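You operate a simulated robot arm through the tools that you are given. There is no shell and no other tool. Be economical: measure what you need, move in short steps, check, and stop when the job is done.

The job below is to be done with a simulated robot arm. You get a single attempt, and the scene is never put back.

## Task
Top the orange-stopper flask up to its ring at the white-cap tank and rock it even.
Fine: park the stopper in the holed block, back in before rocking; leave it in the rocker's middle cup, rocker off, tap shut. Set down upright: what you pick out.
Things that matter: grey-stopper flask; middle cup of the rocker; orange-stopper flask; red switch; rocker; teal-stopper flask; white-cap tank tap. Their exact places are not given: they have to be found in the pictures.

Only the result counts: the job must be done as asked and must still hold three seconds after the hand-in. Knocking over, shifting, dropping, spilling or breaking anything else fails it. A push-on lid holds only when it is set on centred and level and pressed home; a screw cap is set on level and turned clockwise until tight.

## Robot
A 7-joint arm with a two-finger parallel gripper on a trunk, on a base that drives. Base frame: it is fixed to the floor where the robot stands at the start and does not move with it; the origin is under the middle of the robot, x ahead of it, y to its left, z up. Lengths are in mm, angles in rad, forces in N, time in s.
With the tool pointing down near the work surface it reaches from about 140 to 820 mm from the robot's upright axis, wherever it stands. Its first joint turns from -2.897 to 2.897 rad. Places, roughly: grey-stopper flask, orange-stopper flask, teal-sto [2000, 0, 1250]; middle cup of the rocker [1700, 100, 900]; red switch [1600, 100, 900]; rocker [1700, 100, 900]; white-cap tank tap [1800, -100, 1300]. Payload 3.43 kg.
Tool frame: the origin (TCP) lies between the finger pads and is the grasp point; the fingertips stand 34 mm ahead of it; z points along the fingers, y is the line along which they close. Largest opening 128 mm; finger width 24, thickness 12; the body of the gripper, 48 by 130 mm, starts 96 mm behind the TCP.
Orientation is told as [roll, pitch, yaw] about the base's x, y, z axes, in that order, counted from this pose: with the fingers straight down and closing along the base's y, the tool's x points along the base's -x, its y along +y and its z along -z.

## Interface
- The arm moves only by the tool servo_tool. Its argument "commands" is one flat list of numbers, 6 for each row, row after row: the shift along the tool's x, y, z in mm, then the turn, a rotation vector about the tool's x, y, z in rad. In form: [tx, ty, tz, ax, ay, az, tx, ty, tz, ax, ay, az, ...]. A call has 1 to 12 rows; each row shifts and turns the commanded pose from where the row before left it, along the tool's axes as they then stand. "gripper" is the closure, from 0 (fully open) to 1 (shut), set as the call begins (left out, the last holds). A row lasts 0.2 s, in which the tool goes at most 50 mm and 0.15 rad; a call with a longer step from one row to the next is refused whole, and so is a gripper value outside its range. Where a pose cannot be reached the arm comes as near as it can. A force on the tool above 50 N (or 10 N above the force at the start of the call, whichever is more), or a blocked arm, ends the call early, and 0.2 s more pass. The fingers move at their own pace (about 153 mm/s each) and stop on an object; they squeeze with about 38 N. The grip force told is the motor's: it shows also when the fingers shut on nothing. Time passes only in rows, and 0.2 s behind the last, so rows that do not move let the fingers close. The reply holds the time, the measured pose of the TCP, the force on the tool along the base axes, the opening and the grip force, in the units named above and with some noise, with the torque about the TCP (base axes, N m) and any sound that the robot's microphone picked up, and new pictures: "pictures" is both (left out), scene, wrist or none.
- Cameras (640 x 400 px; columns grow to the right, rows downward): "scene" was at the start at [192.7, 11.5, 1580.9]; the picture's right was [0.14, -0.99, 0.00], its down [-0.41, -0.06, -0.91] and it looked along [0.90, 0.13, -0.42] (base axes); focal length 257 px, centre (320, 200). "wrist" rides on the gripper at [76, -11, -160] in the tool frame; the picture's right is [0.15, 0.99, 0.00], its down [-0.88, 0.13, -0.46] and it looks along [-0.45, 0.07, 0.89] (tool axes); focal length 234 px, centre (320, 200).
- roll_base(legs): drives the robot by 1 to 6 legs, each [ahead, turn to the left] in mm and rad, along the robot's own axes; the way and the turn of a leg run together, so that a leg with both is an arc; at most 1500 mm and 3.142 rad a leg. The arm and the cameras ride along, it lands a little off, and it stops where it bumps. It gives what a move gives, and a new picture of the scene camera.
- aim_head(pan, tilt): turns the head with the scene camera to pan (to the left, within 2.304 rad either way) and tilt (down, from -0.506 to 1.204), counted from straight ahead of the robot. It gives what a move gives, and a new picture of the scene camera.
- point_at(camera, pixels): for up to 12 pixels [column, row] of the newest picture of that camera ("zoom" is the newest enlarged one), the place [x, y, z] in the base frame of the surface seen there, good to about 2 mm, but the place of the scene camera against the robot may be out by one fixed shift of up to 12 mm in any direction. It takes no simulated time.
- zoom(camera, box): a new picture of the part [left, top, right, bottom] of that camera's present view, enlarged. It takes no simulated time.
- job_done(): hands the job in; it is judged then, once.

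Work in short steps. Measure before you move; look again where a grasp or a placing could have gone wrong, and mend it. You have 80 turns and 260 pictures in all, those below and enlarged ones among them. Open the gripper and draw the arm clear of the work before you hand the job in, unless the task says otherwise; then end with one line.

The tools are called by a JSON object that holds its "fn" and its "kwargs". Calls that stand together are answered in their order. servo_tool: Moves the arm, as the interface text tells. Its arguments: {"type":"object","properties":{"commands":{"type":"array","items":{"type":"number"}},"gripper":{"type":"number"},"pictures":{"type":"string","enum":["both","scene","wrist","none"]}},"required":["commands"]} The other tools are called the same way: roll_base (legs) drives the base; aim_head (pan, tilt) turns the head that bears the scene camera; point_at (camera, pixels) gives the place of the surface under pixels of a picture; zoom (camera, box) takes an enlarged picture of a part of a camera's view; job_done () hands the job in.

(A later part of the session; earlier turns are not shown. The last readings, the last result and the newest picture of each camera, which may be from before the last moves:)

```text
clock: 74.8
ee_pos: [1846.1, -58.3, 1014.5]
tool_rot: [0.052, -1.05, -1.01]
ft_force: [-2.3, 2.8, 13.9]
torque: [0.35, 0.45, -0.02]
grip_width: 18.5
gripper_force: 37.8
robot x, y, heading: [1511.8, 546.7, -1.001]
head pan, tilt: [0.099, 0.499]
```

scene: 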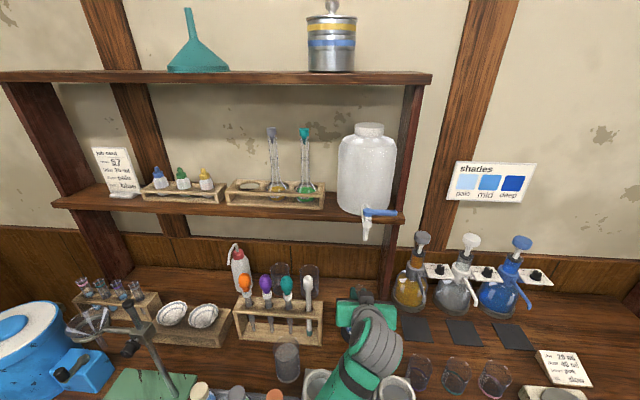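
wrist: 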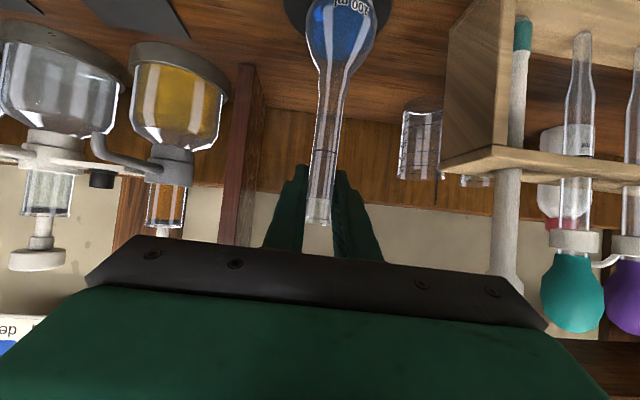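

It stands (14 N). Ease 1 mm, open, and back away along the tool axis.

{"fn": "servo_tool", "kwargs": {"commands": [-1, 0, -0.5, 0, 0, 0], "pictures": "none"}}

{"fn": "servo_tool", "kwargs": {"commands": [0, 0, 0, 0, 0, 0, 0, 0, 0, 0, 0, 0, 0, 0, -20, 0, 0, 0, 0, 0, -40, 0, 0, 0, 0, 0, -40, 0, 0, 0, 0, 0, -40, 0, 0, 0, 0, 0, -40, 0, 0, 0], "gripper": 0.6, "pictures": "both"}}

```text
clock: 75.2
ee_pos: [1846.5, -57.8, 1014.4]
tool_rot: [0.053, -1.048, -1.01]
ft_force: [-0.3, -2.4, 10.8]
torque: [-0.54, 0.15, 0.03]
grip_width: 18.5
gripper_force: 37.9
robot x, y, heading: [1517.8, 548.9, -1.0]
head pan, tilt: [0.099, 0.499]
```

```text
clock: 76.8
ee_pos: [1775.9, 21.0, 1094.9]
tool_rot: [0.054, -1.046, -1.008]
ft_force: [0.2, 0.9, -0.1]
torque: [0.02, 0.02, -0.01]
grip_width: 51.3
gripper_force: 0.1
out of reach, approached as far as the arm can: row 6, 7
robot x, y, heading: [1516.7, 548.1, -1.0]
head pan, tilt: [0.099, 0.499]
```

scene: 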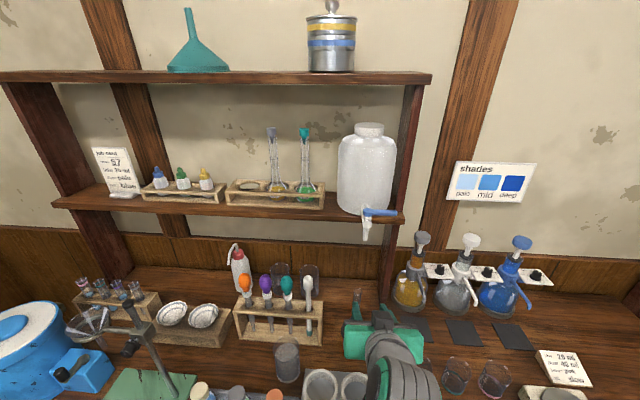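
wrist: 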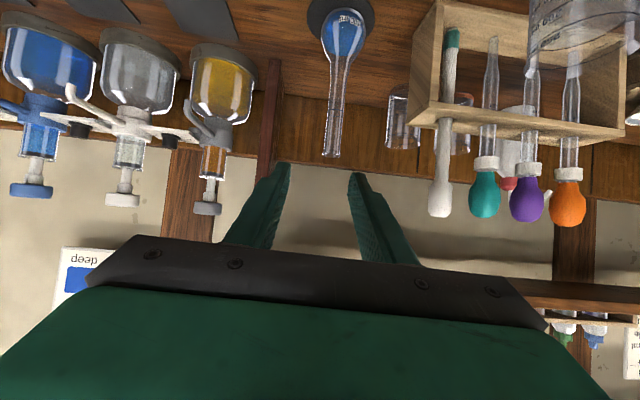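

The flask stands on the mat. Next the tap: I raise the hand to lever height, right of it, and turn the tool to approach diagonally from front-right (yaw ≈ -0.2).

{"fn": "servo_tool", "kwargs": {"commands": [-33.9, -18.7, -20.3, 0, 0, 0, -33.9, -18.7, -20.3, 0, 0, 0, -33.9, -18.7, -20.3, 0, 0, 0, -33.9, -18.7, -20.3, 0, 0, 0, -33.9, -18.7, -20.3, 0, 0, 0, 0, 0, 0, 0, -0.13, 0, 0, 0, 0, 0, -0.13, 0], "pictures": "none"}}

{"fn": "servo_tool", "kwargs": {"commands": [0, 0, 0, -0.129, 0.003, -0.035, 0, 0, 0, -0.129, 0.003, -0.035, 0, 0, 0, -0.129, 0.003, -0.035, 0, 0, 0, -0.129, 0.003, -0.035, 0, 0, 0, -0.129, 0.003, -0.035, 0, 0, 0, -0.129, 0.003, -0.035, 0, 0, 0, 0, 0, 0], "pictures": "both"}}

```text
clock: 78.4
ee_pos: [1698.5, -36.4, 1291.5]
tool_rot: [0.107, -1.306, -1.058]
ft_force: [-2.1, -0.5, -0.4]
torque: [-0.01, -0.07, 0.21]
grip_width: 51.2
gripper_force: 0.0
robot x, y, heading: [1559.3, 571.9, -1.043]
head pan, tilt: [0.099, 0.499]
```

```text
clock: 80.0
ee_pos: [1684.9, -30.1, 1292.6]
tool_rot: [0.091, -1.308, -0.253]
ft_force: [1.8, -0.8, -0.5]
torque: [0.01, 0.04, -0.06]
grip_width: 51.2
gripper_force: 0.0
robot x, y, heading: [1554.8, 581.0, -0.962]
head pan, tilt: [0.099, 0.499]
```

scene: 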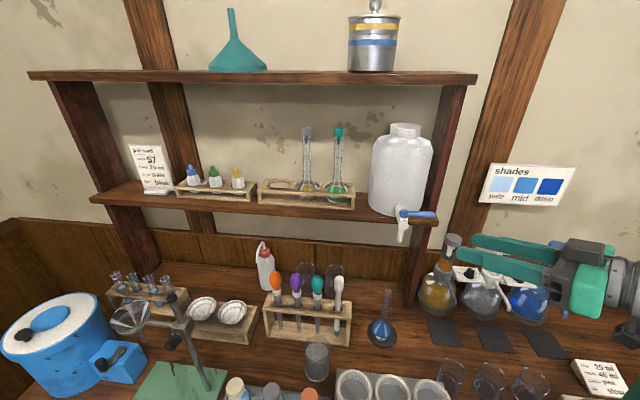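
wrist: 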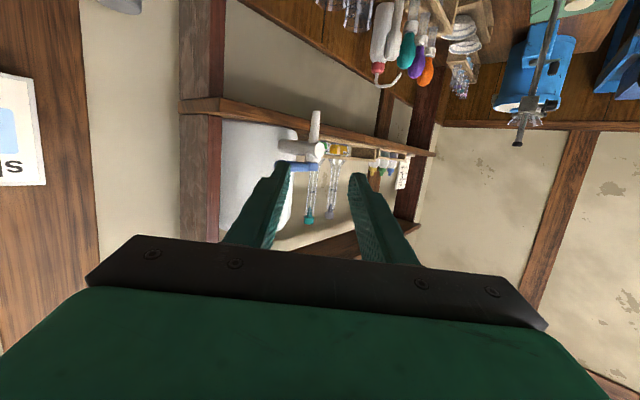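

The base reading shifted by ~50 mm: something pushed. I look to the right to see the arm's elbow.

{"fn": "aim_head", "kwargs": {"pan": -0.8, "tilt": 0.5}}

```text
clock: 81.2
ee_pos: [1656.1, -32.9, 1293.2]
tool_rot: [0.093, -1.312, -0.298]
ft_force: [-2.0, 1.9, -0.1]
torque: [-0.02, -0.05, -0.09]
grip_width: 51.0
gripper_force: 0.1
robot x, y, heading: [1553.9, 582.0, -1.032]
head pan, tilt: [-0.799, 0.499]
```

scene: 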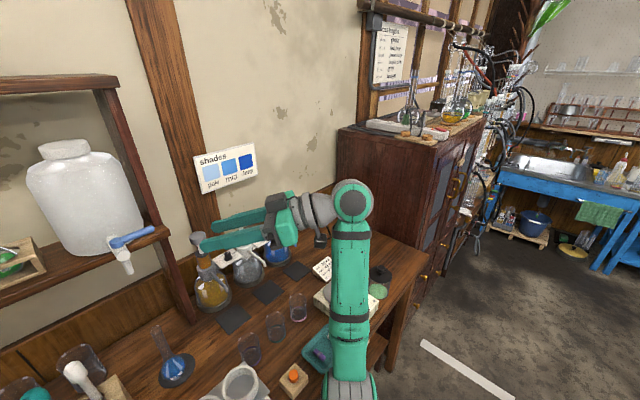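

Look closer at the arm near the bench edge, tray and stirrer.

{"fn": "zoom", "kwargs": {"camera": "scene", "box": [220, 240, 440, 400]}}

{"fn": "servo_tool", "kwargs": {"commands": [0, 0, 0, 0, 0, 0], "pictures": "none"}}

```text
2.50 times, centred on (330, 320) of scene
```

zoom: 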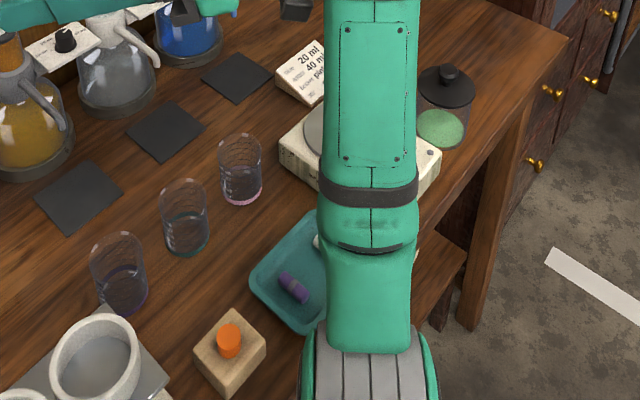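

```text
clock: 81.8
ee_pos: [1725.5, -42.3, 1290.6]
tool_rot: [0.08, -1.304, -0.181]
ft_force: [6.8, 2.1, 0.2]
torque: [-0.07, 0.28, -0.35]
grip_width: 51.2
gripper_force: 0.1
robot x, y, heading: [1566.6, 565.1, -0.976]
head pan, tilt: [-0.799, 0.499]
stopped in row 1: the arm was blocked; the commanded pose is now the measured one
```

Unsteady: the arm is strained in this posture. I undo part of the turn (yaw back 0.4) and see whether it settles.

{"fn": "servo_tool", "kwargs": {"commands": [0, 0, 0, 0.1, 0, 0.027, 0, 0, 0, 0.1, 0, 0.027, 0, 0, 0, 0.1, 0, 0.027, 0, 0, 0, 0.1, 0, 0.027, 0, 0, 0, 0, 0, 0, 0, 0, 0, 0, 0, 0], "pictures": "scene"}}

{"fn": "servo_tool", "kwargs": {"commands": [0, 0, 0, 0, 0, 0, 0, 0, 0, 0, 0, 0], "pictures": "none"}}

```text
clock: 83.2
ee_pos: [1728.1, -38.1, 1291.6]
tool_rot: [0.079, -1.298, -0.602]
ft_force: [0.5, -0.3, 0.1]
torque: [0.0, -0.01, -0.03]
grip_width: 51.3
gripper_force: 0.0
robot x, y, heading: [1566.5, 562.1, -0.986]
head pan, tilt: [-0.799, 0.499]
```

scene: 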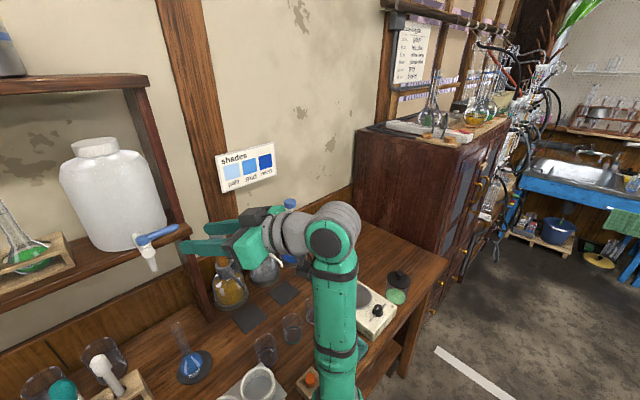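

```text
clock: 83.8
ee_pos: [1728.7, -38.3, 1291.8]
tool_rot: [0.078, -1.298, -0.601]
ft_force: [-0.7, -0.7, -1.1]
torque: [0.01, 0.05, 0.0]
grip_width: 51.2
gripper_force: 0.1
robot x, y, heading: [1564.7, 561.9, -0.977]
head pan, tilt: [-0.799, 0.499]
```

Settled. New plan: use the tool pointing down as a fork over the lever (fingers front and back of it). Raise, back off, point down, and spin the wrist by ~1.2 rad.

{"fn": "servo_tool", "kwargs": {"commands": [-35.3, 0.8, -9.9, 0, 0, 0, -35.3, 0.8, -9.9, 0, 0, 0, -35.3, 0.8, -9.9, 0, 0, 0, 10.4, 0, -38.5, 0, 0, 0, 0, 0, 0, 0, 0.143, 0, 0, 0, 0, 0, 0.143, 0, 0, 0, 0, 0, 0.143, 0, 0, 0, 0, 0, 0.143, 0, 0, 0, 0, 0, 0.143, 0, 0, 0, 0, 0, 0.143, 0, 0, 0, 0, 0, 0.143, 0], "pictures": "none"}}

{"fn": "servo_tool", "kwargs": {"commands": [0, 0, 0, 0, 0, -0.147, 0, 0, 0, 0, 0, -0.147, 0, 0, 0, 0, 0, -0.147, 0, 0, 0, 0, 0, -0.147, 0, 0, 0, 0, 0, -0.147, 0, 0, 0, 0, 0, -0.147, 0, 0, 0, 0, 0, -0.147, 0, 0, 0, 0, 0, -0.147, 0, 0, 0, 0, 0, 0], "pictures": "wrist"}}

{"fn": "aim_head", "kwargs": {"pan": -0.15, "tilt": 0.55}}

```text
clock: 86.2
ee_pos: [1692.6, -18.3, 1401.8]
tool_rot: [0.023, -0.294, -0.534]
ft_force: [-0.4, -0.4, 0.7]
torque: [0.02, 0.01, -0.02]
grip_width: 51.0
gripper_force: 0.3
robot x, y, heading: [1563.6, 564.0, -0.987]
head pan, tilt: [-0.799, 0.499]
```

```text
clock: 88.2
ee_pos: [1693.8, -16.7, 1402.4]
tool_rot: [-0.268, -0.133, 0.669]
ft_force: [-0.6, 0.1, 0.2]
torque: [-0.03, -0.06, -0.01]
grip_width: 51.0
gripper_force: 0.0
robot x, y, heading: [1564.1, 565.6, -0.981]
head pan, tilt: [-0.799, 0.499]
```

wrist: 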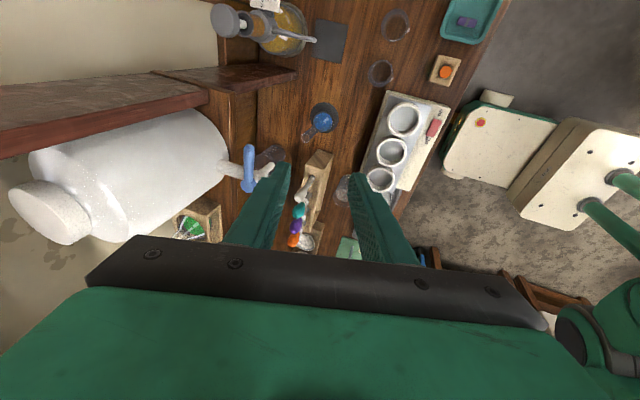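

```text
clock: 89.2
ee_pos: [1693.7, -17.3, 1401.6]
tool_rot: [-0.268, -0.133, 0.665]
ft_force: [0.2, 0.3, -0.3]
torque: [-0.02, 0.01, 0.01]
grip_width: 51.0
gripper_force: 0.1
robot x, y, heading: [1562.1, 561.9, -0.987]
head pan, tilt: [-0.15, 0.55]
```

scene: 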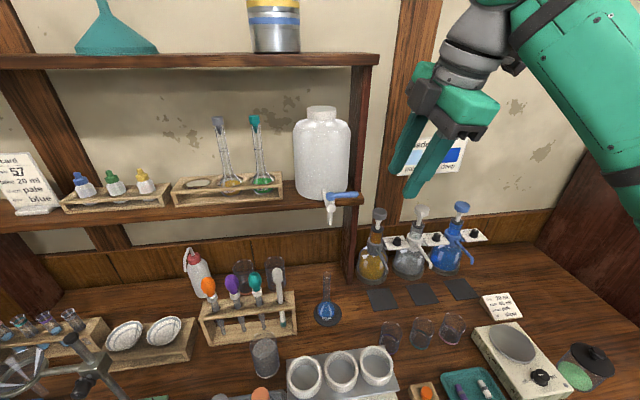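

Good view. Zoom on tap and flask, and measure with the wrist camera.

{"fn": "zoom", "kwargs": {"camera": "wrist", "box": [200, 90, 360, 200]}}

{"fn": "zoom", "kwargs": {"camera": "scene", "box": [280, 170, 400, 340]}}

```text
3.64 times, centred on (280, 145) of wrist
```

zoom: 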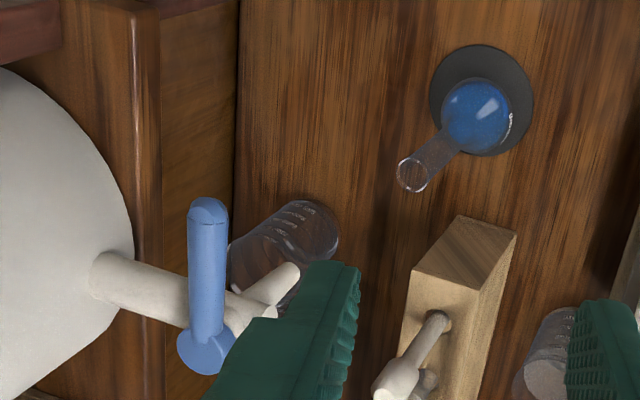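

```text
2.35 times, centred on (340, 255) of scene
```

zoom: 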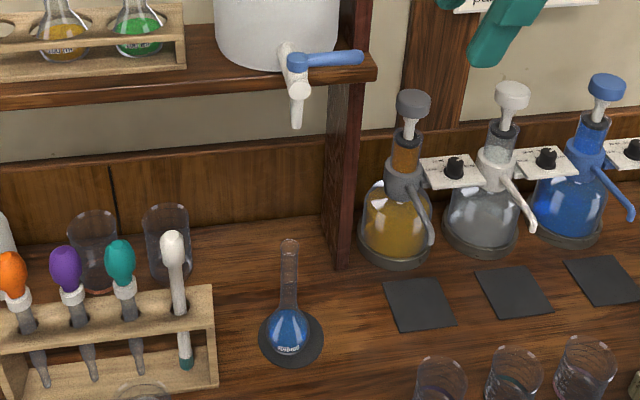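

Measure lever, hub, spout tip and flask in the wrist zoom (taking a fresh one first).

{"fn": "zoom", "kwargs": {"camera": "wrist", "box": [200, 90, 360, 200]}}

{"fn": "point_at", "kwargs": {"camera": "zoom", "pixels": [[208, 207], [207, 280], [206, 350], [292, 270], [285, 285], [399, 172], [424, 187], [412, 158], [483, 95], [450, 65], [516, 130], [112, 275]]}}

```text
3.64 times, centred on (280, 145) of wrist
```

zoom: 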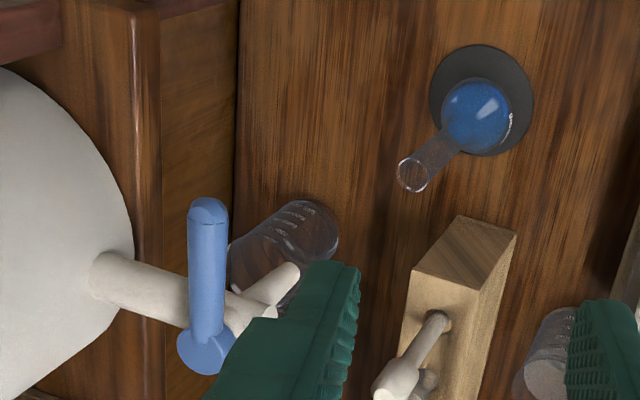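

```text
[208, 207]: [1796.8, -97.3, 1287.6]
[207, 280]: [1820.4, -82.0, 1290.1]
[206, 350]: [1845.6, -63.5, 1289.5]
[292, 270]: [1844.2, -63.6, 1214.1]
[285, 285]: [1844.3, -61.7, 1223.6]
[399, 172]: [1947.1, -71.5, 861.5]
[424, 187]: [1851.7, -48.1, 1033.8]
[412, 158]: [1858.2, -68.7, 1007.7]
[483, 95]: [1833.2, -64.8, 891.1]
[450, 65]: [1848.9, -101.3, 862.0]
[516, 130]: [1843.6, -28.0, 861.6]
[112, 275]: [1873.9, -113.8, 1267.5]
```

Mouth and spout agree within ~2 mm. Lever hub at s≈1508, tip 60 mm to the right. Move the fork above the lever.

{"fn": "servo_tool", "kwargs": {"commands": [-12.4, -35.1, 25.9, 0, 0, 0, -12.4, -35.1, 25.9, 0, 0, 0, -12.4, -35.1, 25.9, 0, 0, 0, 0, 0, 0, 0, 0, 0], "pictures": "both"}}

```text
clock: 90.2
ee_pos: [1804.4, -88.9, 1360.1]
tool_rot: [-0.267, -0.134, 0.662]
ft_force: [-0.9, 0.9, 0.4]
torque: [0.01, -0.02, -0.01]
grip_width: 51.1
gripper_force: 0.1
robot x, y, heading: [1565.0, 560.0, -0.983]
head pan, tilt: [-0.15, 0.55]
```

scene: 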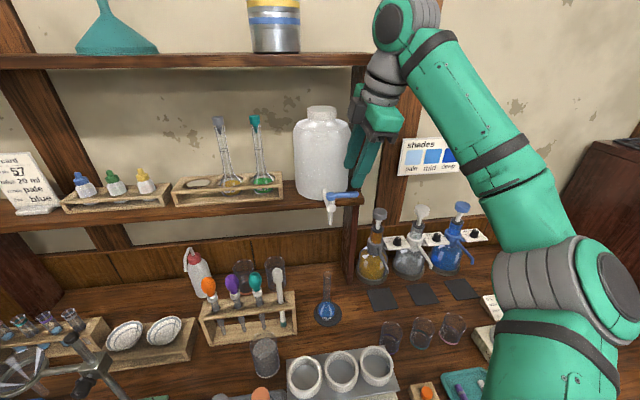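
wrist: 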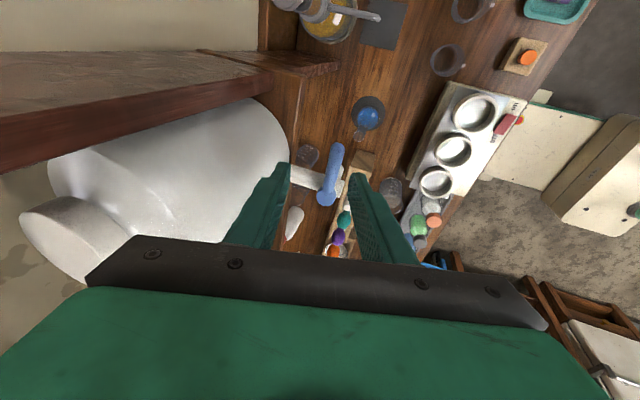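

Lever is between the fingers. Lower 62 mm straight down.

{"fn": "servo_tool", "kwargs": {"commands": [2.7, 5.4, 19.8, 0, 0, 0, 2.7, 5.4, 19.8, 0, 0, 0, 2.7, 5.4, 19.8, 0, 0, 0, 0, 0, 0, 0, 0, 0], "pictures": "both"}}

{"fn": "zoom", "kwargs": {"camera": "wrist", "box": [220, 90, 420, 215]}}

{"fn": "zoom", "kwargs": {"camera": "scene", "box": [300, 260, 360, 335]}}

```text
clock: 91.2
ee_pos: [1804.2, -88.0, 1298.5]
tool_rot: [-0.269, -0.134, 0.665]
ft_force: [0.3, 0.1, -0.2]
torque: [-0.01, 0.03, -0.02]
grip_width: 51.1
gripper_force: 0.0
robot x, y, heading: [1568.3, 561.5, -0.982]
head pan, tilt: [-0.15, 0.55]
```

scene: 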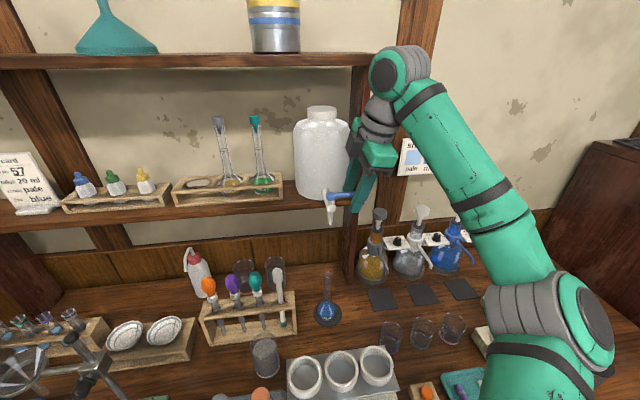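
wrist: 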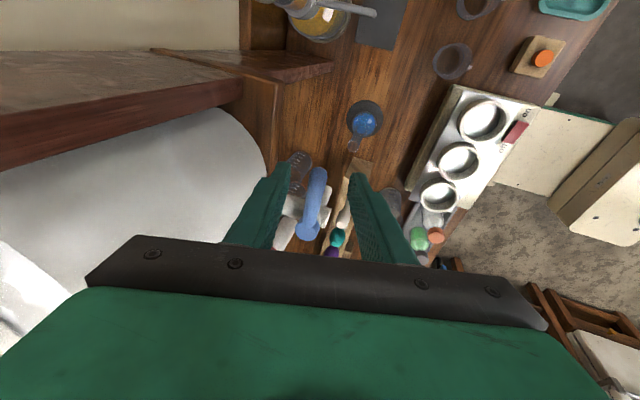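

```text
3.20 times, centred on (320, 152) of wrist
```

zoom: 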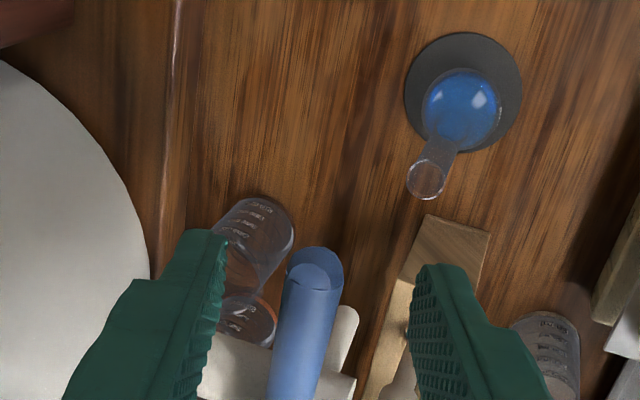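

```text
5.33 times, centred on (330, 298) of scene
```

zoom: 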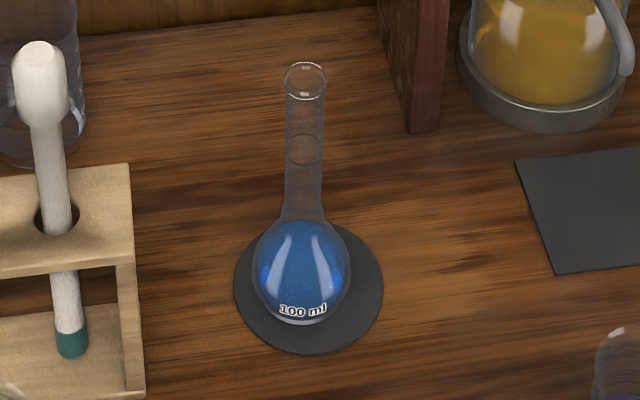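

Pull toward the robot 24 mm and see whether the lever turns and water flows.

{"fn": "servo_tool", "kwargs": {"commands": [-0.7, 7.7, -2, 0, 0, 0, -0.7, 7.7, -2, 0, 0, 0, -0.7, 7.7, -2, 0, 0, 0], "pictures": "wrist"}}

{"fn": "zoom", "kwargs": {"camera": "scene", "box": [290, 180, 390, 335]}}

```text
clock: 92.0
ee_pos: [1790.5, -67.3, 1296.3]
tool_rot: [-0.267, -0.133, 0.664]
ft_force: [0.0, -0.6, 0.6]
torque: [-0.03, 0.06, 0.0]
grip_width: 51.5
gripper_force: 0.8
robot x, y, heading: [1564.2, 564.8, -0.981]
head pan, tilt: [-0.15, 0.55]
```

wrist: 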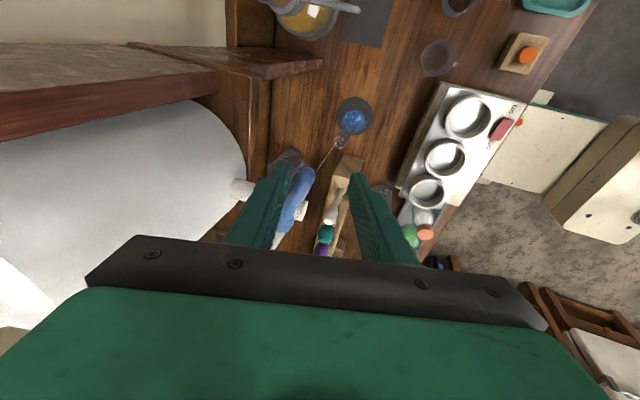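

```text
2.58 times, centred on (340, 258) of scene
```

zoom: 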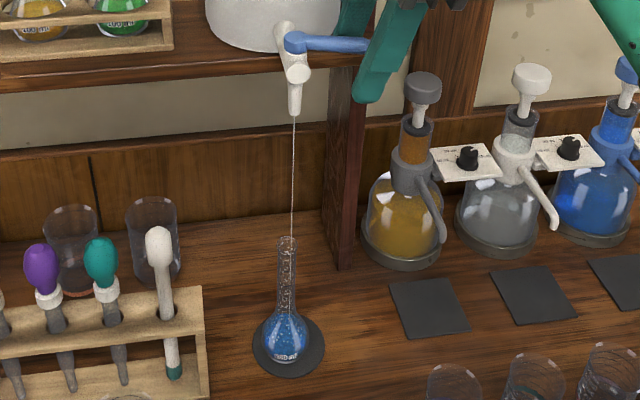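

A thin stream runs into the mouth. I wait in short steps, watching the level.

{"fn": "servo_tool", "kwargs": {"commands": [0, 0, 0, 0, 0, 0, 0, 0, 0, 0, 0, 0, 0, 0, 0, 0, 0, 0], "pictures": "none"}}

{"fn": "zoom", "kwargs": {"camera": "scene", "box": [300, 260, 360, 335]}}

```text
clock: 92.8
ee_pos: [1788.9, -66.7, 1296.1]
tool_rot: [-0.268, -0.133, 0.665]
ft_force: [-0.2, 0.7, -0.4]
torque: [0.0, 0.01, 0.0]
grip_width: 51.5
gripper_force: 0.1
robot x, y, heading: [1564.0, 565.4, -0.982]
head pan, tilt: [-0.15, 0.55]
```

```text
5.33 times, centred on (330, 298) of scene
```

zoom: 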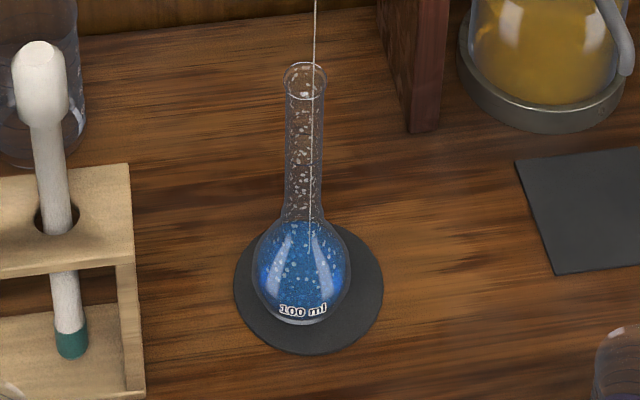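

The stream enters the mouth; continue ~1.6 s.

{"fn": "servo_tool", "kwargs": {"commands": [0, 0, 0, 0, 0, 0, 0, 0, 0, 0, 0, 0, 0, 0, 0, 0, 0, 0, 0, 0, 0, 0, 0, 0, 0, 0, 0, 0, 0, 0, 0, 0, 0, 0, 0, 0], "pictures": "none"}}

{"fn": "zoom", "kwargs": {"camera": "scene", "box": [300, 260, 360, 335]}}

{"fn": "zoom", "kwargs": {"camera": "wrist", "box": [300, 80, 400, 160]}}

```text
clock: 94.2
ee_pos: [1789.3, -67.0, 1297.5]
tool_rot: [-0.266, -0.134, 0.666]
ft_force: [-0.4, -1.1, -0.6]
torque: [0.0, 0.01, 0.02]
grip_width: 51.4
gripper_force: 0.0
robot x, y, heading: [1562.6, 566.5, -0.982]
head pan, tilt: [-0.15, 0.55]
```

```text
5.33 times, centred on (330, 298) of scene
```

zoom: 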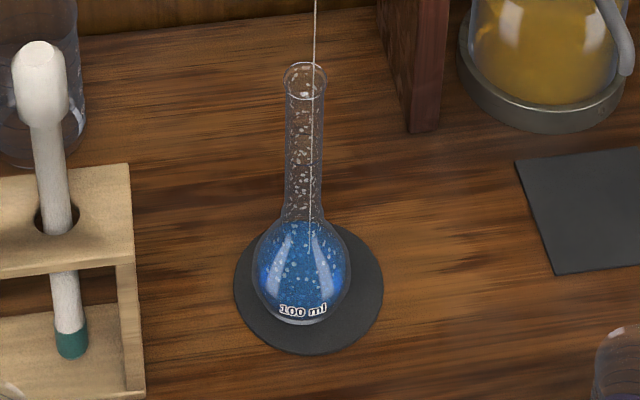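

```text
5.00 times, centred on (350, 120) of wrist
```

zoom: 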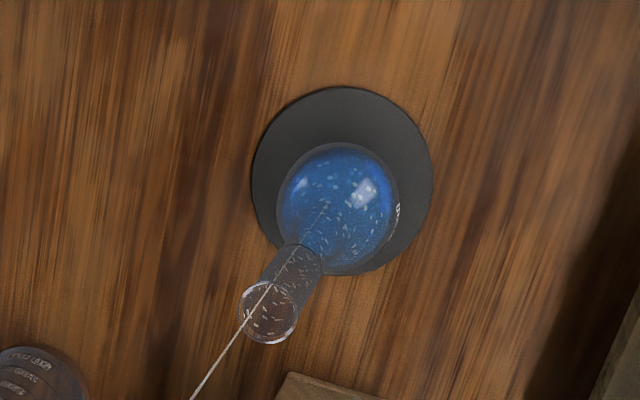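

Flow is very slow; open the lever further (12 mm more).

{"fn": "servo_tool", "kwargs": {"commands": [-0.5, 5.8, -1.5, 0, 0, 0, -0.5, 5.8, -1.5, 0, 0, 0, 0, 0, 0, 0, 0, 0, 0, 0, 0, 0, 0, 0, 0, 0, 0, 0, 0, 0], "pictures": "none"}}

{"fn": "zoom", "kwargs": {"camera": "scene", "box": [290, 180, 390, 335]}}

{"fn": "zoom", "kwargs": {"camera": "scene", "box": [310, 265, 345, 330]}}

```text
clock: 95.4
ee_pos: [1783.1, -57.9, 1296.4]
tool_rot: [-0.266, -0.133, 0.665]
ft_force: [0.1, 0.6, 0.1]
torque: [0.01, -0.01, 0.0]
grip_width: 51.2
gripper_force: 0.1
robot x, y, heading: [1564.7, 564.9, -0.979]
head pan, tilt: [-0.15, 0.55]
```

```text
2.58 times, centred on (340, 258) of scene
```

zoom: 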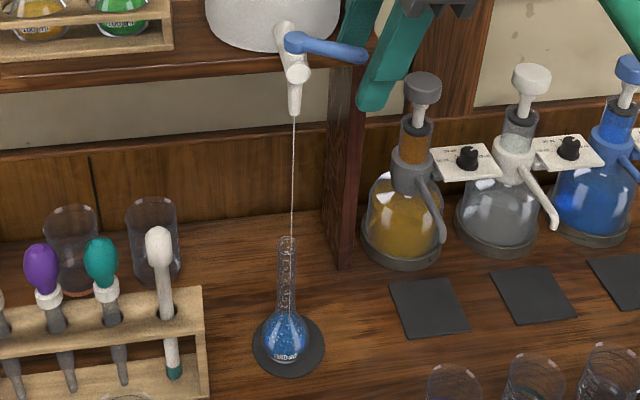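

```text
6.15 times, centred on (328, 298) of scene
```

zoom: 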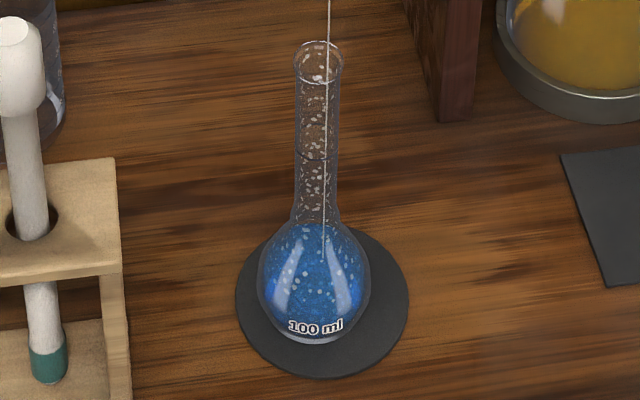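

Open another 14 mm and wait.

{"fn": "servo_tool", "kwargs": {"commands": [-0.6, 6.7, -1.8, 0, 0, 0, -0.6, 6.7, -1.8, 0, 0, 0, 0, 0, 0, 0, 0, 0, 0, 0, 0, 0, 0, 0, 0, 0, 0, 0, 0, 0, 0, 0, 0, 0, 0, 0, 0, 0, 0, 0, 0, 0], "pictures": "none"}}

{"fn": "zoom", "kwargs": {"camera": "scene", "box": [290, 180, 390, 335]}}

{"fn": "zoom", "kwargs": {"camera": "scene", "box": [310, 265, 345, 330]}}

```text
clock: 97.0
ee_pos: [1775.1, -45.9, 1297.4]
tool_rot: [-0.267, -0.133, 0.665]
ft_force: [1.6, 0.1, -0.4]
torque: [0.0, -0.03, 0.01]
grip_width: 51.1
gripper_force: 0.1
robot x, y, heading: [1563.2, 562.8, -0.983]
head pan, tilt: [-0.15, 0.55]
```

```text
2.58 times, centred on (340, 258) of scene
```

zoom: 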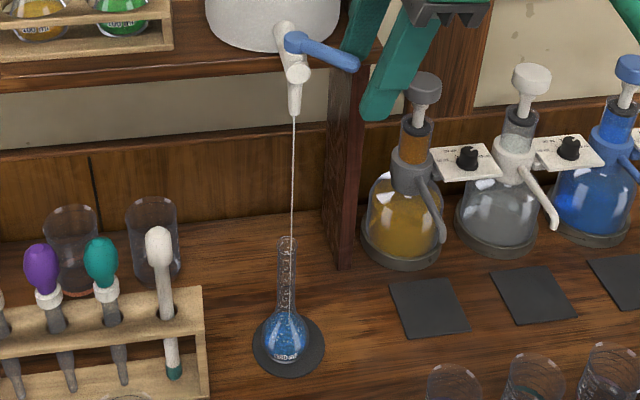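

```text
6.15 times, centred on (328, 298) of scene
```

zoom: 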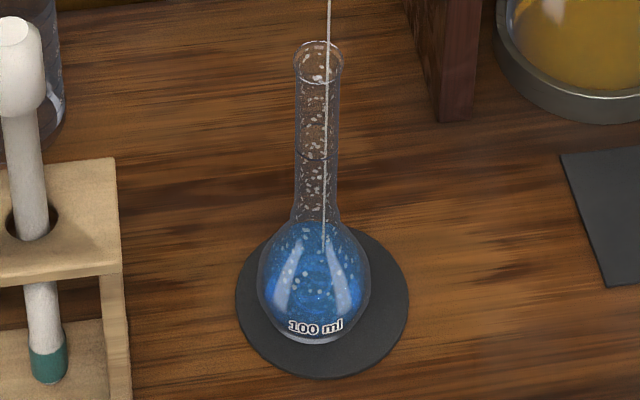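

Still slow. Open 12 mm more and wait 2 s.

{"fn": "servo_tool", "kwargs": {"commands": [-0.5, 5.8, -1.5, 0, 0, 0, -0.5, 5.8, -1.5, 0, 0, 0, 0, 0, 0, 0, 0, 0, 0, 0, 0, 0, 0, 0, 0, 0, 0, 0, 0, 0, 0, 0, 0, 0, 0, 0, 0, 0, 0, 0, 0, 0, 0, 0, 0, 0, 0, 0, 0, 0, 0, 0, 0, 0, 0, 0, 0, 0, 0, 0], "pictures": "none"}}

{"fn": "zoom", "kwargs": {"camera": "scene", "box": [310, 265, 345, 330]}}

{"fn": "zoom", "kwargs": {"camera": "wrist", "box": [200, 90, 440, 240]}}

```text
clock: 99.2
ee_pos: [1769.3, -36.3, 1298.0]
tool_rot: [-0.268, -0.133, 0.666]
ft_force: [-0.2, 0.7, 0.5]
torque: [0.01, 0.01, 0.03]
grip_width: 51.2
gripper_force: 0.0
robot x, y, heading: [1563.3, 564.6, -0.983]
head pan, tilt: [-0.15, 0.55]
```

```text
6.15 times, centred on (328, 298) of scene
```

zoom: 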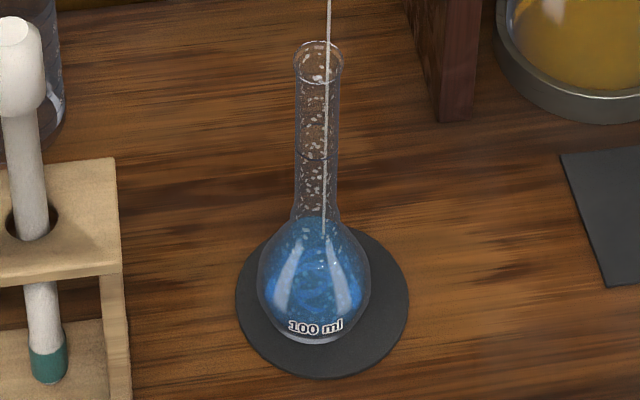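

```text
2.67 times, centred on (320, 165) of wrist
```

zoom: 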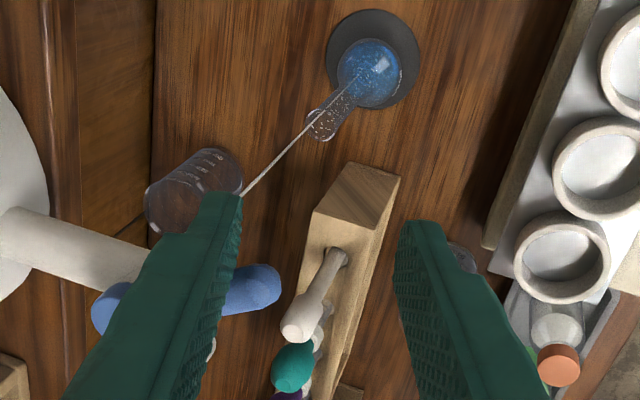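

Level nears the neck's foot. Wait 1.6 s more.

{"fn": "servo_tool", "kwargs": {"commands": [0, 0, 0, 0, 0, 0, 0, 0, 0, 0, 0, 0, 0, 0, 0, 0, 0, 0, 0, 0, 0, 0, 0, 0, 0, 0, 0, 0, 0, 0, 0, 0, 0, 0, 0, 0, 0, 0, 0, 0, 0, 0], "pictures": "none"}}

{"fn": "zoom", "kwargs": {"camera": "scene", "box": [310, 265, 345, 330]}}

```text
clock: 100.8
ee_pos: [1769.6, -36.6, 1296.8]
tool_rot: [-0.269, -0.134, 0.665]
ft_force: [0.3, 0.1, -0.3]
torque: [0.0, 0.02, 0.02]
grip_width: 51.0
gripper_force: 0.1
robot x, y, heading: [1563.9, 565.0, -0.98]
head pan, tilt: [-0.15, 0.55]
```

```text
6.15 times, centred on (328, 298) of scene
```

zoom: 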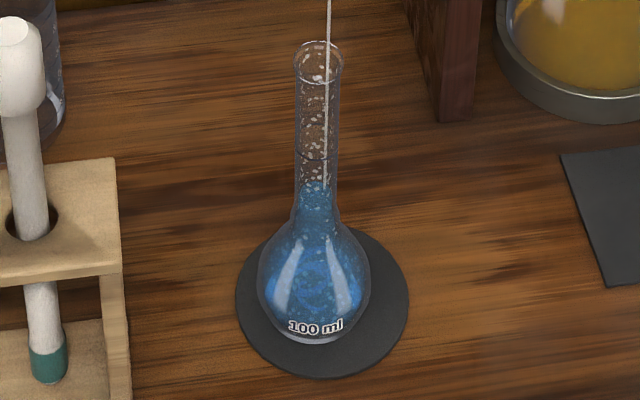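

Level is ~30 px below the ring. Turn the lever mostly back (71 mm of fork travel) to slow the flow.

{"fn": "servo_tool", "kwargs": {"commands": [3.7, -42.4, 11.1, 0, 0, 0, 2.3, -26, 6.8, 0, 0, 0], "pictures": "none"}}

{"fn": "zoom", "kwargs": {"camera": "scene", "box": [310, 265, 345, 330]}}

{"fn": "zoom", "kwargs": {"camera": "wrist", "box": [200, 90, 440, 240]}}

```text
clock: 101.4
ee_pos: [1806.7, -93.6, 1299.0]
tool_rot: [-0.268, -0.133, 0.662]
ft_force: [0.2, -0.2, 0.3]
torque: [-0.02, -0.06, 0.0]
grip_width: 51.2
gripper_force: 0.1
robot x, y, heading: [1565.1, 563.0, -0.981]
head pan, tilt: [-0.15, 0.55]
```

```text
6.15 times, centred on (328, 298) of scene
```

zoom: 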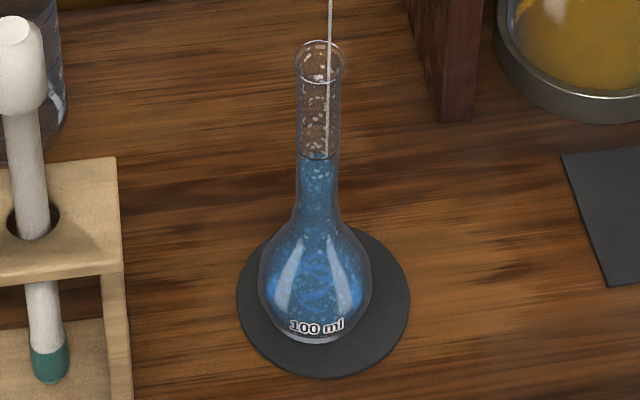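

```text
2.67 times, centred on (320, 165) of wrist
```

zoom: 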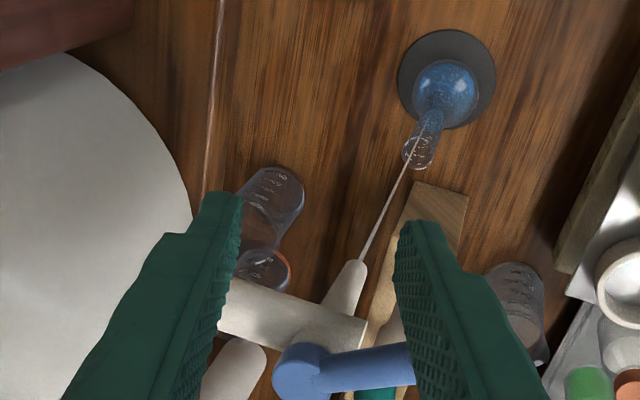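

The level is at the ring and the lever slipped past the front finger, still open. Time stands while I measure the lever exactly.

{"fn": "point_at", "kwargs": {"camera": "zoom", "pixels": [[300, 375], [340, 370], [375, 367], [405, 362], [405, 350], [400, 240], [430, 235], [415, 300], [290, 350], [410, 380]]}}

{"fn": "zoom", "kwargs": {"camera": "scene", "box": [310, 160, 390, 220]}}

{"fn": "zoom", "kwargs": {"camera": "scene", "box": [320, 270, 336, 300]}}

```text
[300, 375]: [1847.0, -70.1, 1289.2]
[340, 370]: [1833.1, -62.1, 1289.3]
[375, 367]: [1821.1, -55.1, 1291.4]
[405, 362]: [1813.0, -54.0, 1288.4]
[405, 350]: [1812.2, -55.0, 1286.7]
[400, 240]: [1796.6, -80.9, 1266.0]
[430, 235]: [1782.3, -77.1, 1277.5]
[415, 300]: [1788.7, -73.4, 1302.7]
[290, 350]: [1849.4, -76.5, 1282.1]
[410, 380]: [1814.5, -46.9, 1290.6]
```

```text
6.67 times, centred on (350, 190) of scene
```

zoom: 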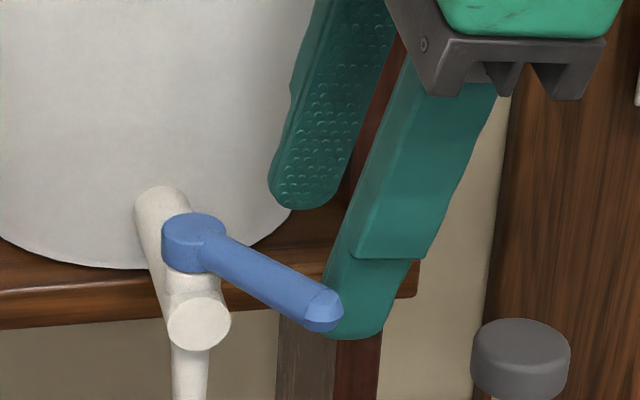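

```text
13.33 times, centred on (328, 285) of scene
```

zoom: 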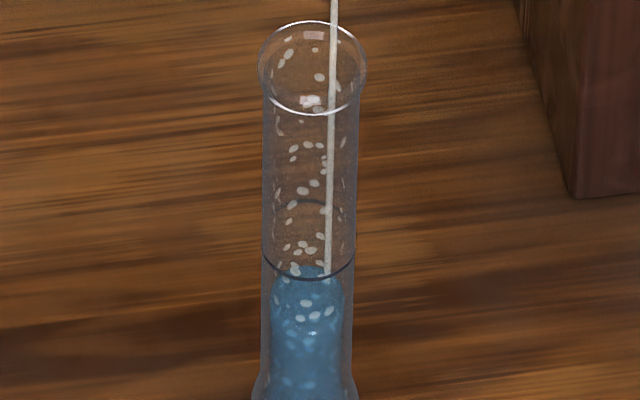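

Zooming shows the surface is still ~14 mm under the ring, about 0.6 s of flow. Go around the lever's end with the front finger and push it shut, four quick rows.

{"fn": "servo_tool", "kwargs": {"commands": [4.1, 43.8, -12.6, 0, 0, 0, -25, -8.9, 5.9, 0, 0, 0, 4.1, -47.2, 12.4, 0, 0, 0, 0.8, -9.6, 2.5, 0, 0, 0], "pictures": "none"}}

{"fn": "zoom", "kwargs": {"camera": "scene", "box": [320, 270, 336, 300]}}

{"fn": "zoom", "kwargs": {"camera": "wrist", "box": [200, 90, 440, 240]}}

{"fn": "zoom", "kwargs": {"camera": "scene", "box": [310, 160, 390, 220]}}

```text
clock: 102.4
ee_pos: [1836.7, -99.4, 1298.7]
tool_rot: [-0.264, -0.133, 0.668]
ft_force: [-16.9, 37.7, -4.5]
torque: [0.76, -0.12, 0.03]
grip_width: 58.7
gripper_force: 5.8
robot x, y, heading: [1562.5, 568.2, -0.985]
head pan, tilt: [-0.15, 0.55]
```

```text
13.33 times, centred on (328, 285) of scene
```

zoom: 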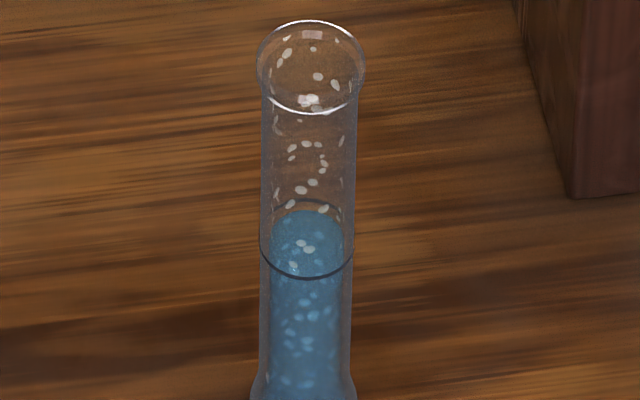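

```text
2.67 times, centred on (320, 165) of wrist
```

zoom: 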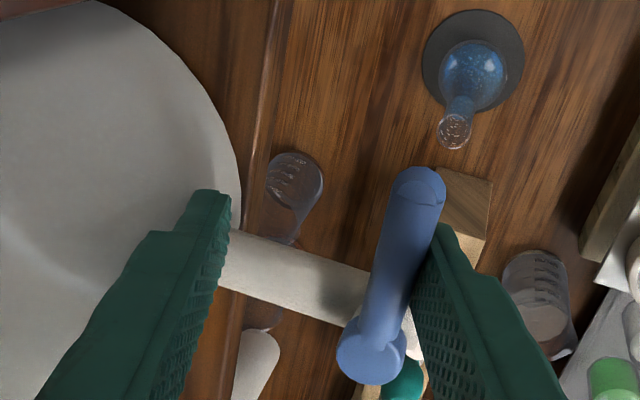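

```text
6.67 times, centred on (350, 190) of scene
5 turns are left
```

zoom: 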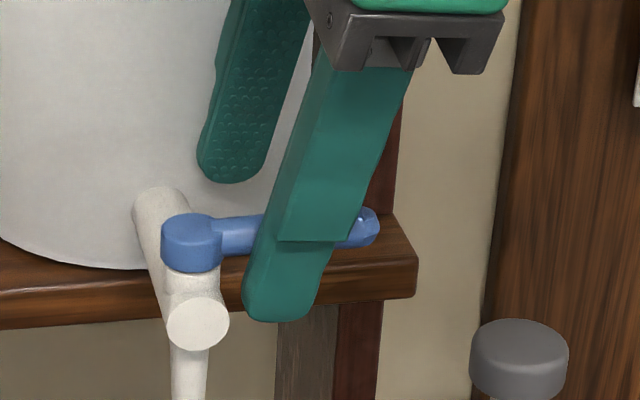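

The tap is shut, stream stopped and the level sits at the ring. Few turns remain, so I chain calls: probe the cups, leave the lever, back the base 150 mm, and bring the tool (30° tilt) in front of the flask.

{"fn": "point_at", "kwargs": {"camera": "scene", "pixels": [[325, 370], [329, 370], [341, 353], [341, 358], [341, 370], [341, 384], [341, 388], [353, 370], [357, 370], [427, 392], [305, 375], [376, 364]]}}

{"fn": "zoom", "kwargs": {"camera": "scene", "box": [280, 330, 440, 400]}}

{"fn": "servo_tool", "kwargs": {"commands": [-2.1, 24.1, -6.3, 0, 0, 0, -5.3, -10.5, -38.2, 0, 0, 0, -5.3, -10.5, -38.2, 0, 0, 0, -3.8, 43.4, -11.4, 0, 0, 0, -3.8, 43.4, -11.4, 0, 0, 0, -3.8, 43.4, -11.4, 0, 0, 0, 0, 0, 0, 0, 0, 0.147, 0, 0, 0, 0, 0, 0.147, 0, 0, 0, 0, 0, 0.147, 0, 0, 0, 0, 0, 0.147, 0, 0, 0, 0, 0, 0.147, 0, 0, 0, 0, 0, 0.147], "gripper": 0.6, "pictures": "scene"}}

{"fn": "roll_base", "kwargs": {"legs": [[-150, 0]]}}

{"fn": "servo_tool", "kwargs": {"commands": [0, 0, 0, 0, 0, 0.147, 0, 0, 0, 0, 0, 0.147, 0, 0, 0, 0, -0.15, 0, 0, 0, 0, 0, -0.15, 0, 0, 0, 0, 0, -0.15, 0, 0, 0, 0, 0, -0.15, 0, 0, 0, 0, 0, -0.15, 0, 0, 0, 0, 0.127, -0.004, 0.0733, 0, 0, 0, 0.127, -0.004, 0.0733, 0, 0, 0, 0.127, -0.004, 0.0733], "pictures": "none"}}

{"fn": "servo_tool", "kwargs": {"commands": [21.5, 2.3, 37.8, 0, 0, 0, 21.5, 2.3, 37.8, 0, 0, 0, 21.5, 2.3, 37.8, 0, 0, 0, 21.5, 2.3, 37.8, 0, 0, 0, 21.5, 2.3, 37.8, 0, 0, 0, 21.5, 2.3, 37.8, 0, 0, 0, 21.5, 2.3, 37.8, 0, 0, 0, 21.5, 2.3, 37.8, 0, 0, 0, 0, 0, 0, 0, 0, 0], "pictures": "both"}}

{"fn": "zoom", "kwargs": {"camera": "wrist", "box": [220, 0, 440, 200]}}

{"fn": "zoom", "kwargs": {"camera": "scene", "box": [250, 180, 450, 330]}}

```text
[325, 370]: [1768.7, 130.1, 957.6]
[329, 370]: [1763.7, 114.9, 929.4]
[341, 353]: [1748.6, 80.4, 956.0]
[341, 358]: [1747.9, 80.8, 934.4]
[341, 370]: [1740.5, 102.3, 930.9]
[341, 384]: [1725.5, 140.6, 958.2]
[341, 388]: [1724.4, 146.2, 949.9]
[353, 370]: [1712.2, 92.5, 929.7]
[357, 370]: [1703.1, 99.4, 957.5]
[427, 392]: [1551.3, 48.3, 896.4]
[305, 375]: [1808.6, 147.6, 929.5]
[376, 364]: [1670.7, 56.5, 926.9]
```

```text
4.00 times, centred on (360, 365) of scene
```

zoom: 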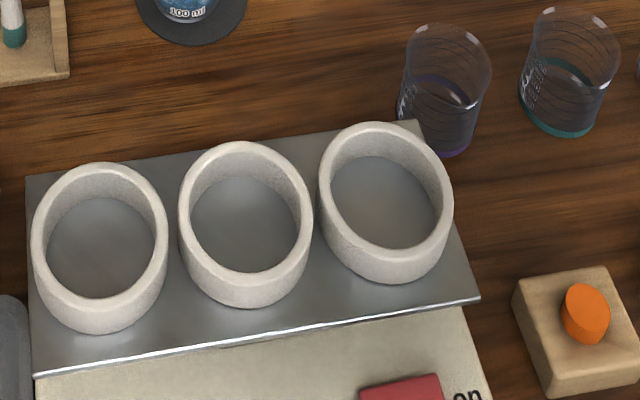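

```text
clock: 105.0
ee_pos: [1748.3, 30.9, 1377.0]
tool_rot: [-0.066, -0.292, -0.228]
ft_force: [-0.1, 0.5, -0.1]
torque: [-0.02, 0.0, 0.02]
grip_width: 51.0
gripper_force: 0.0
robot x, y, heading: [1565.6, 566.7, -0.984]
head pan, tilt: [-0.15, 0.55]
```

scene: 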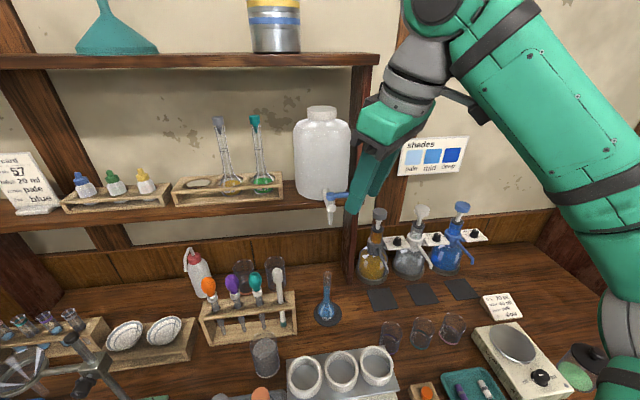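

```text
clock: 106.4
ee_pos: [1663.2, 156.4, 1378.1]
tool_rot: [-0.067, -0.291, -0.223]
ft_force: [1.1, 0.5, -0.3]
torque: [0.01, 0.01, -0.03]
grip_width: 51.3
gripper_force: 0.0
robot x, y, heading: [1480.3, 686.5, -0.977]
head pan, tilt: [-0.15, 0.55]
```

scene: 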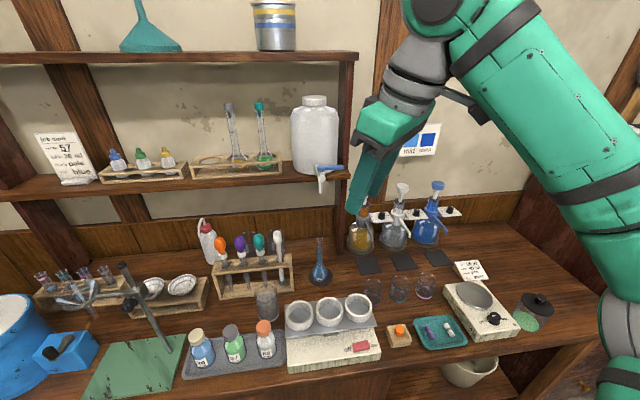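

```text
clock: 108.6
ee_pos: [1664.5, 156.4, 1377.5]
tool_rot: [0.043, -1.05, -1.004]
ft_force: [0.4, 0.7, -0.1]
torque: [-0.02, -0.02, 0.0]
grip_width: 51.0
gripper_force: 0.0
robot x, y, heading: [1480.8, 690.6, -0.977]
head pan, tilt: [-0.15, 0.55]
```

```text
clock: 110.6
ee_pos: [1786.6, 26.2, 1078.5]
tool_rot: [0.042, -1.049, -1.002]
ft_force: [-0.2, 0.8, 0.2]
torque: [0.01, 0.0, -0.02]
grip_width: 50.9
gripper_force: 0.1
robot x, y, heading: [1481.8, 688.0, -0.982]
head pan, tilt: [-0.15, 0.55]
```

scene: 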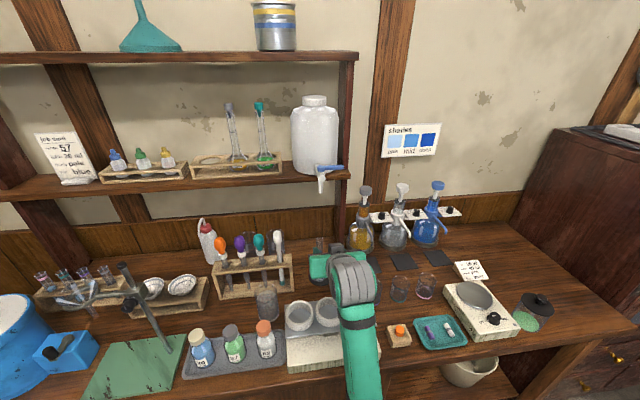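
wrist: 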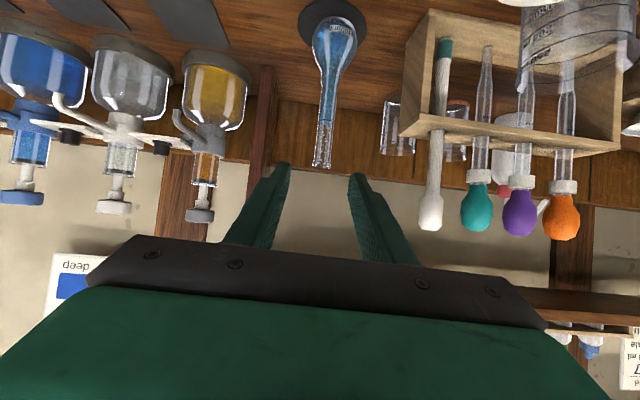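

```text
2.00 times, centred on (330, 100) of wrist
```

zoom: 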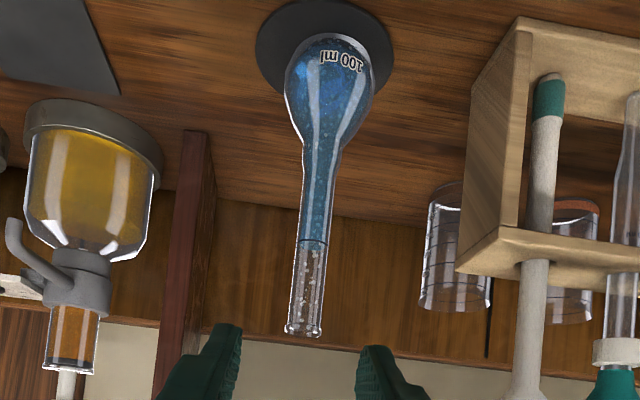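

```text
2.67 times, centred on (350, 255) of scene
4 turns are left
```

zoom: 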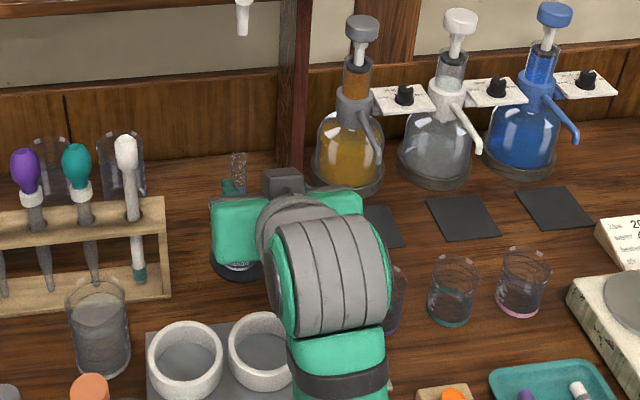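

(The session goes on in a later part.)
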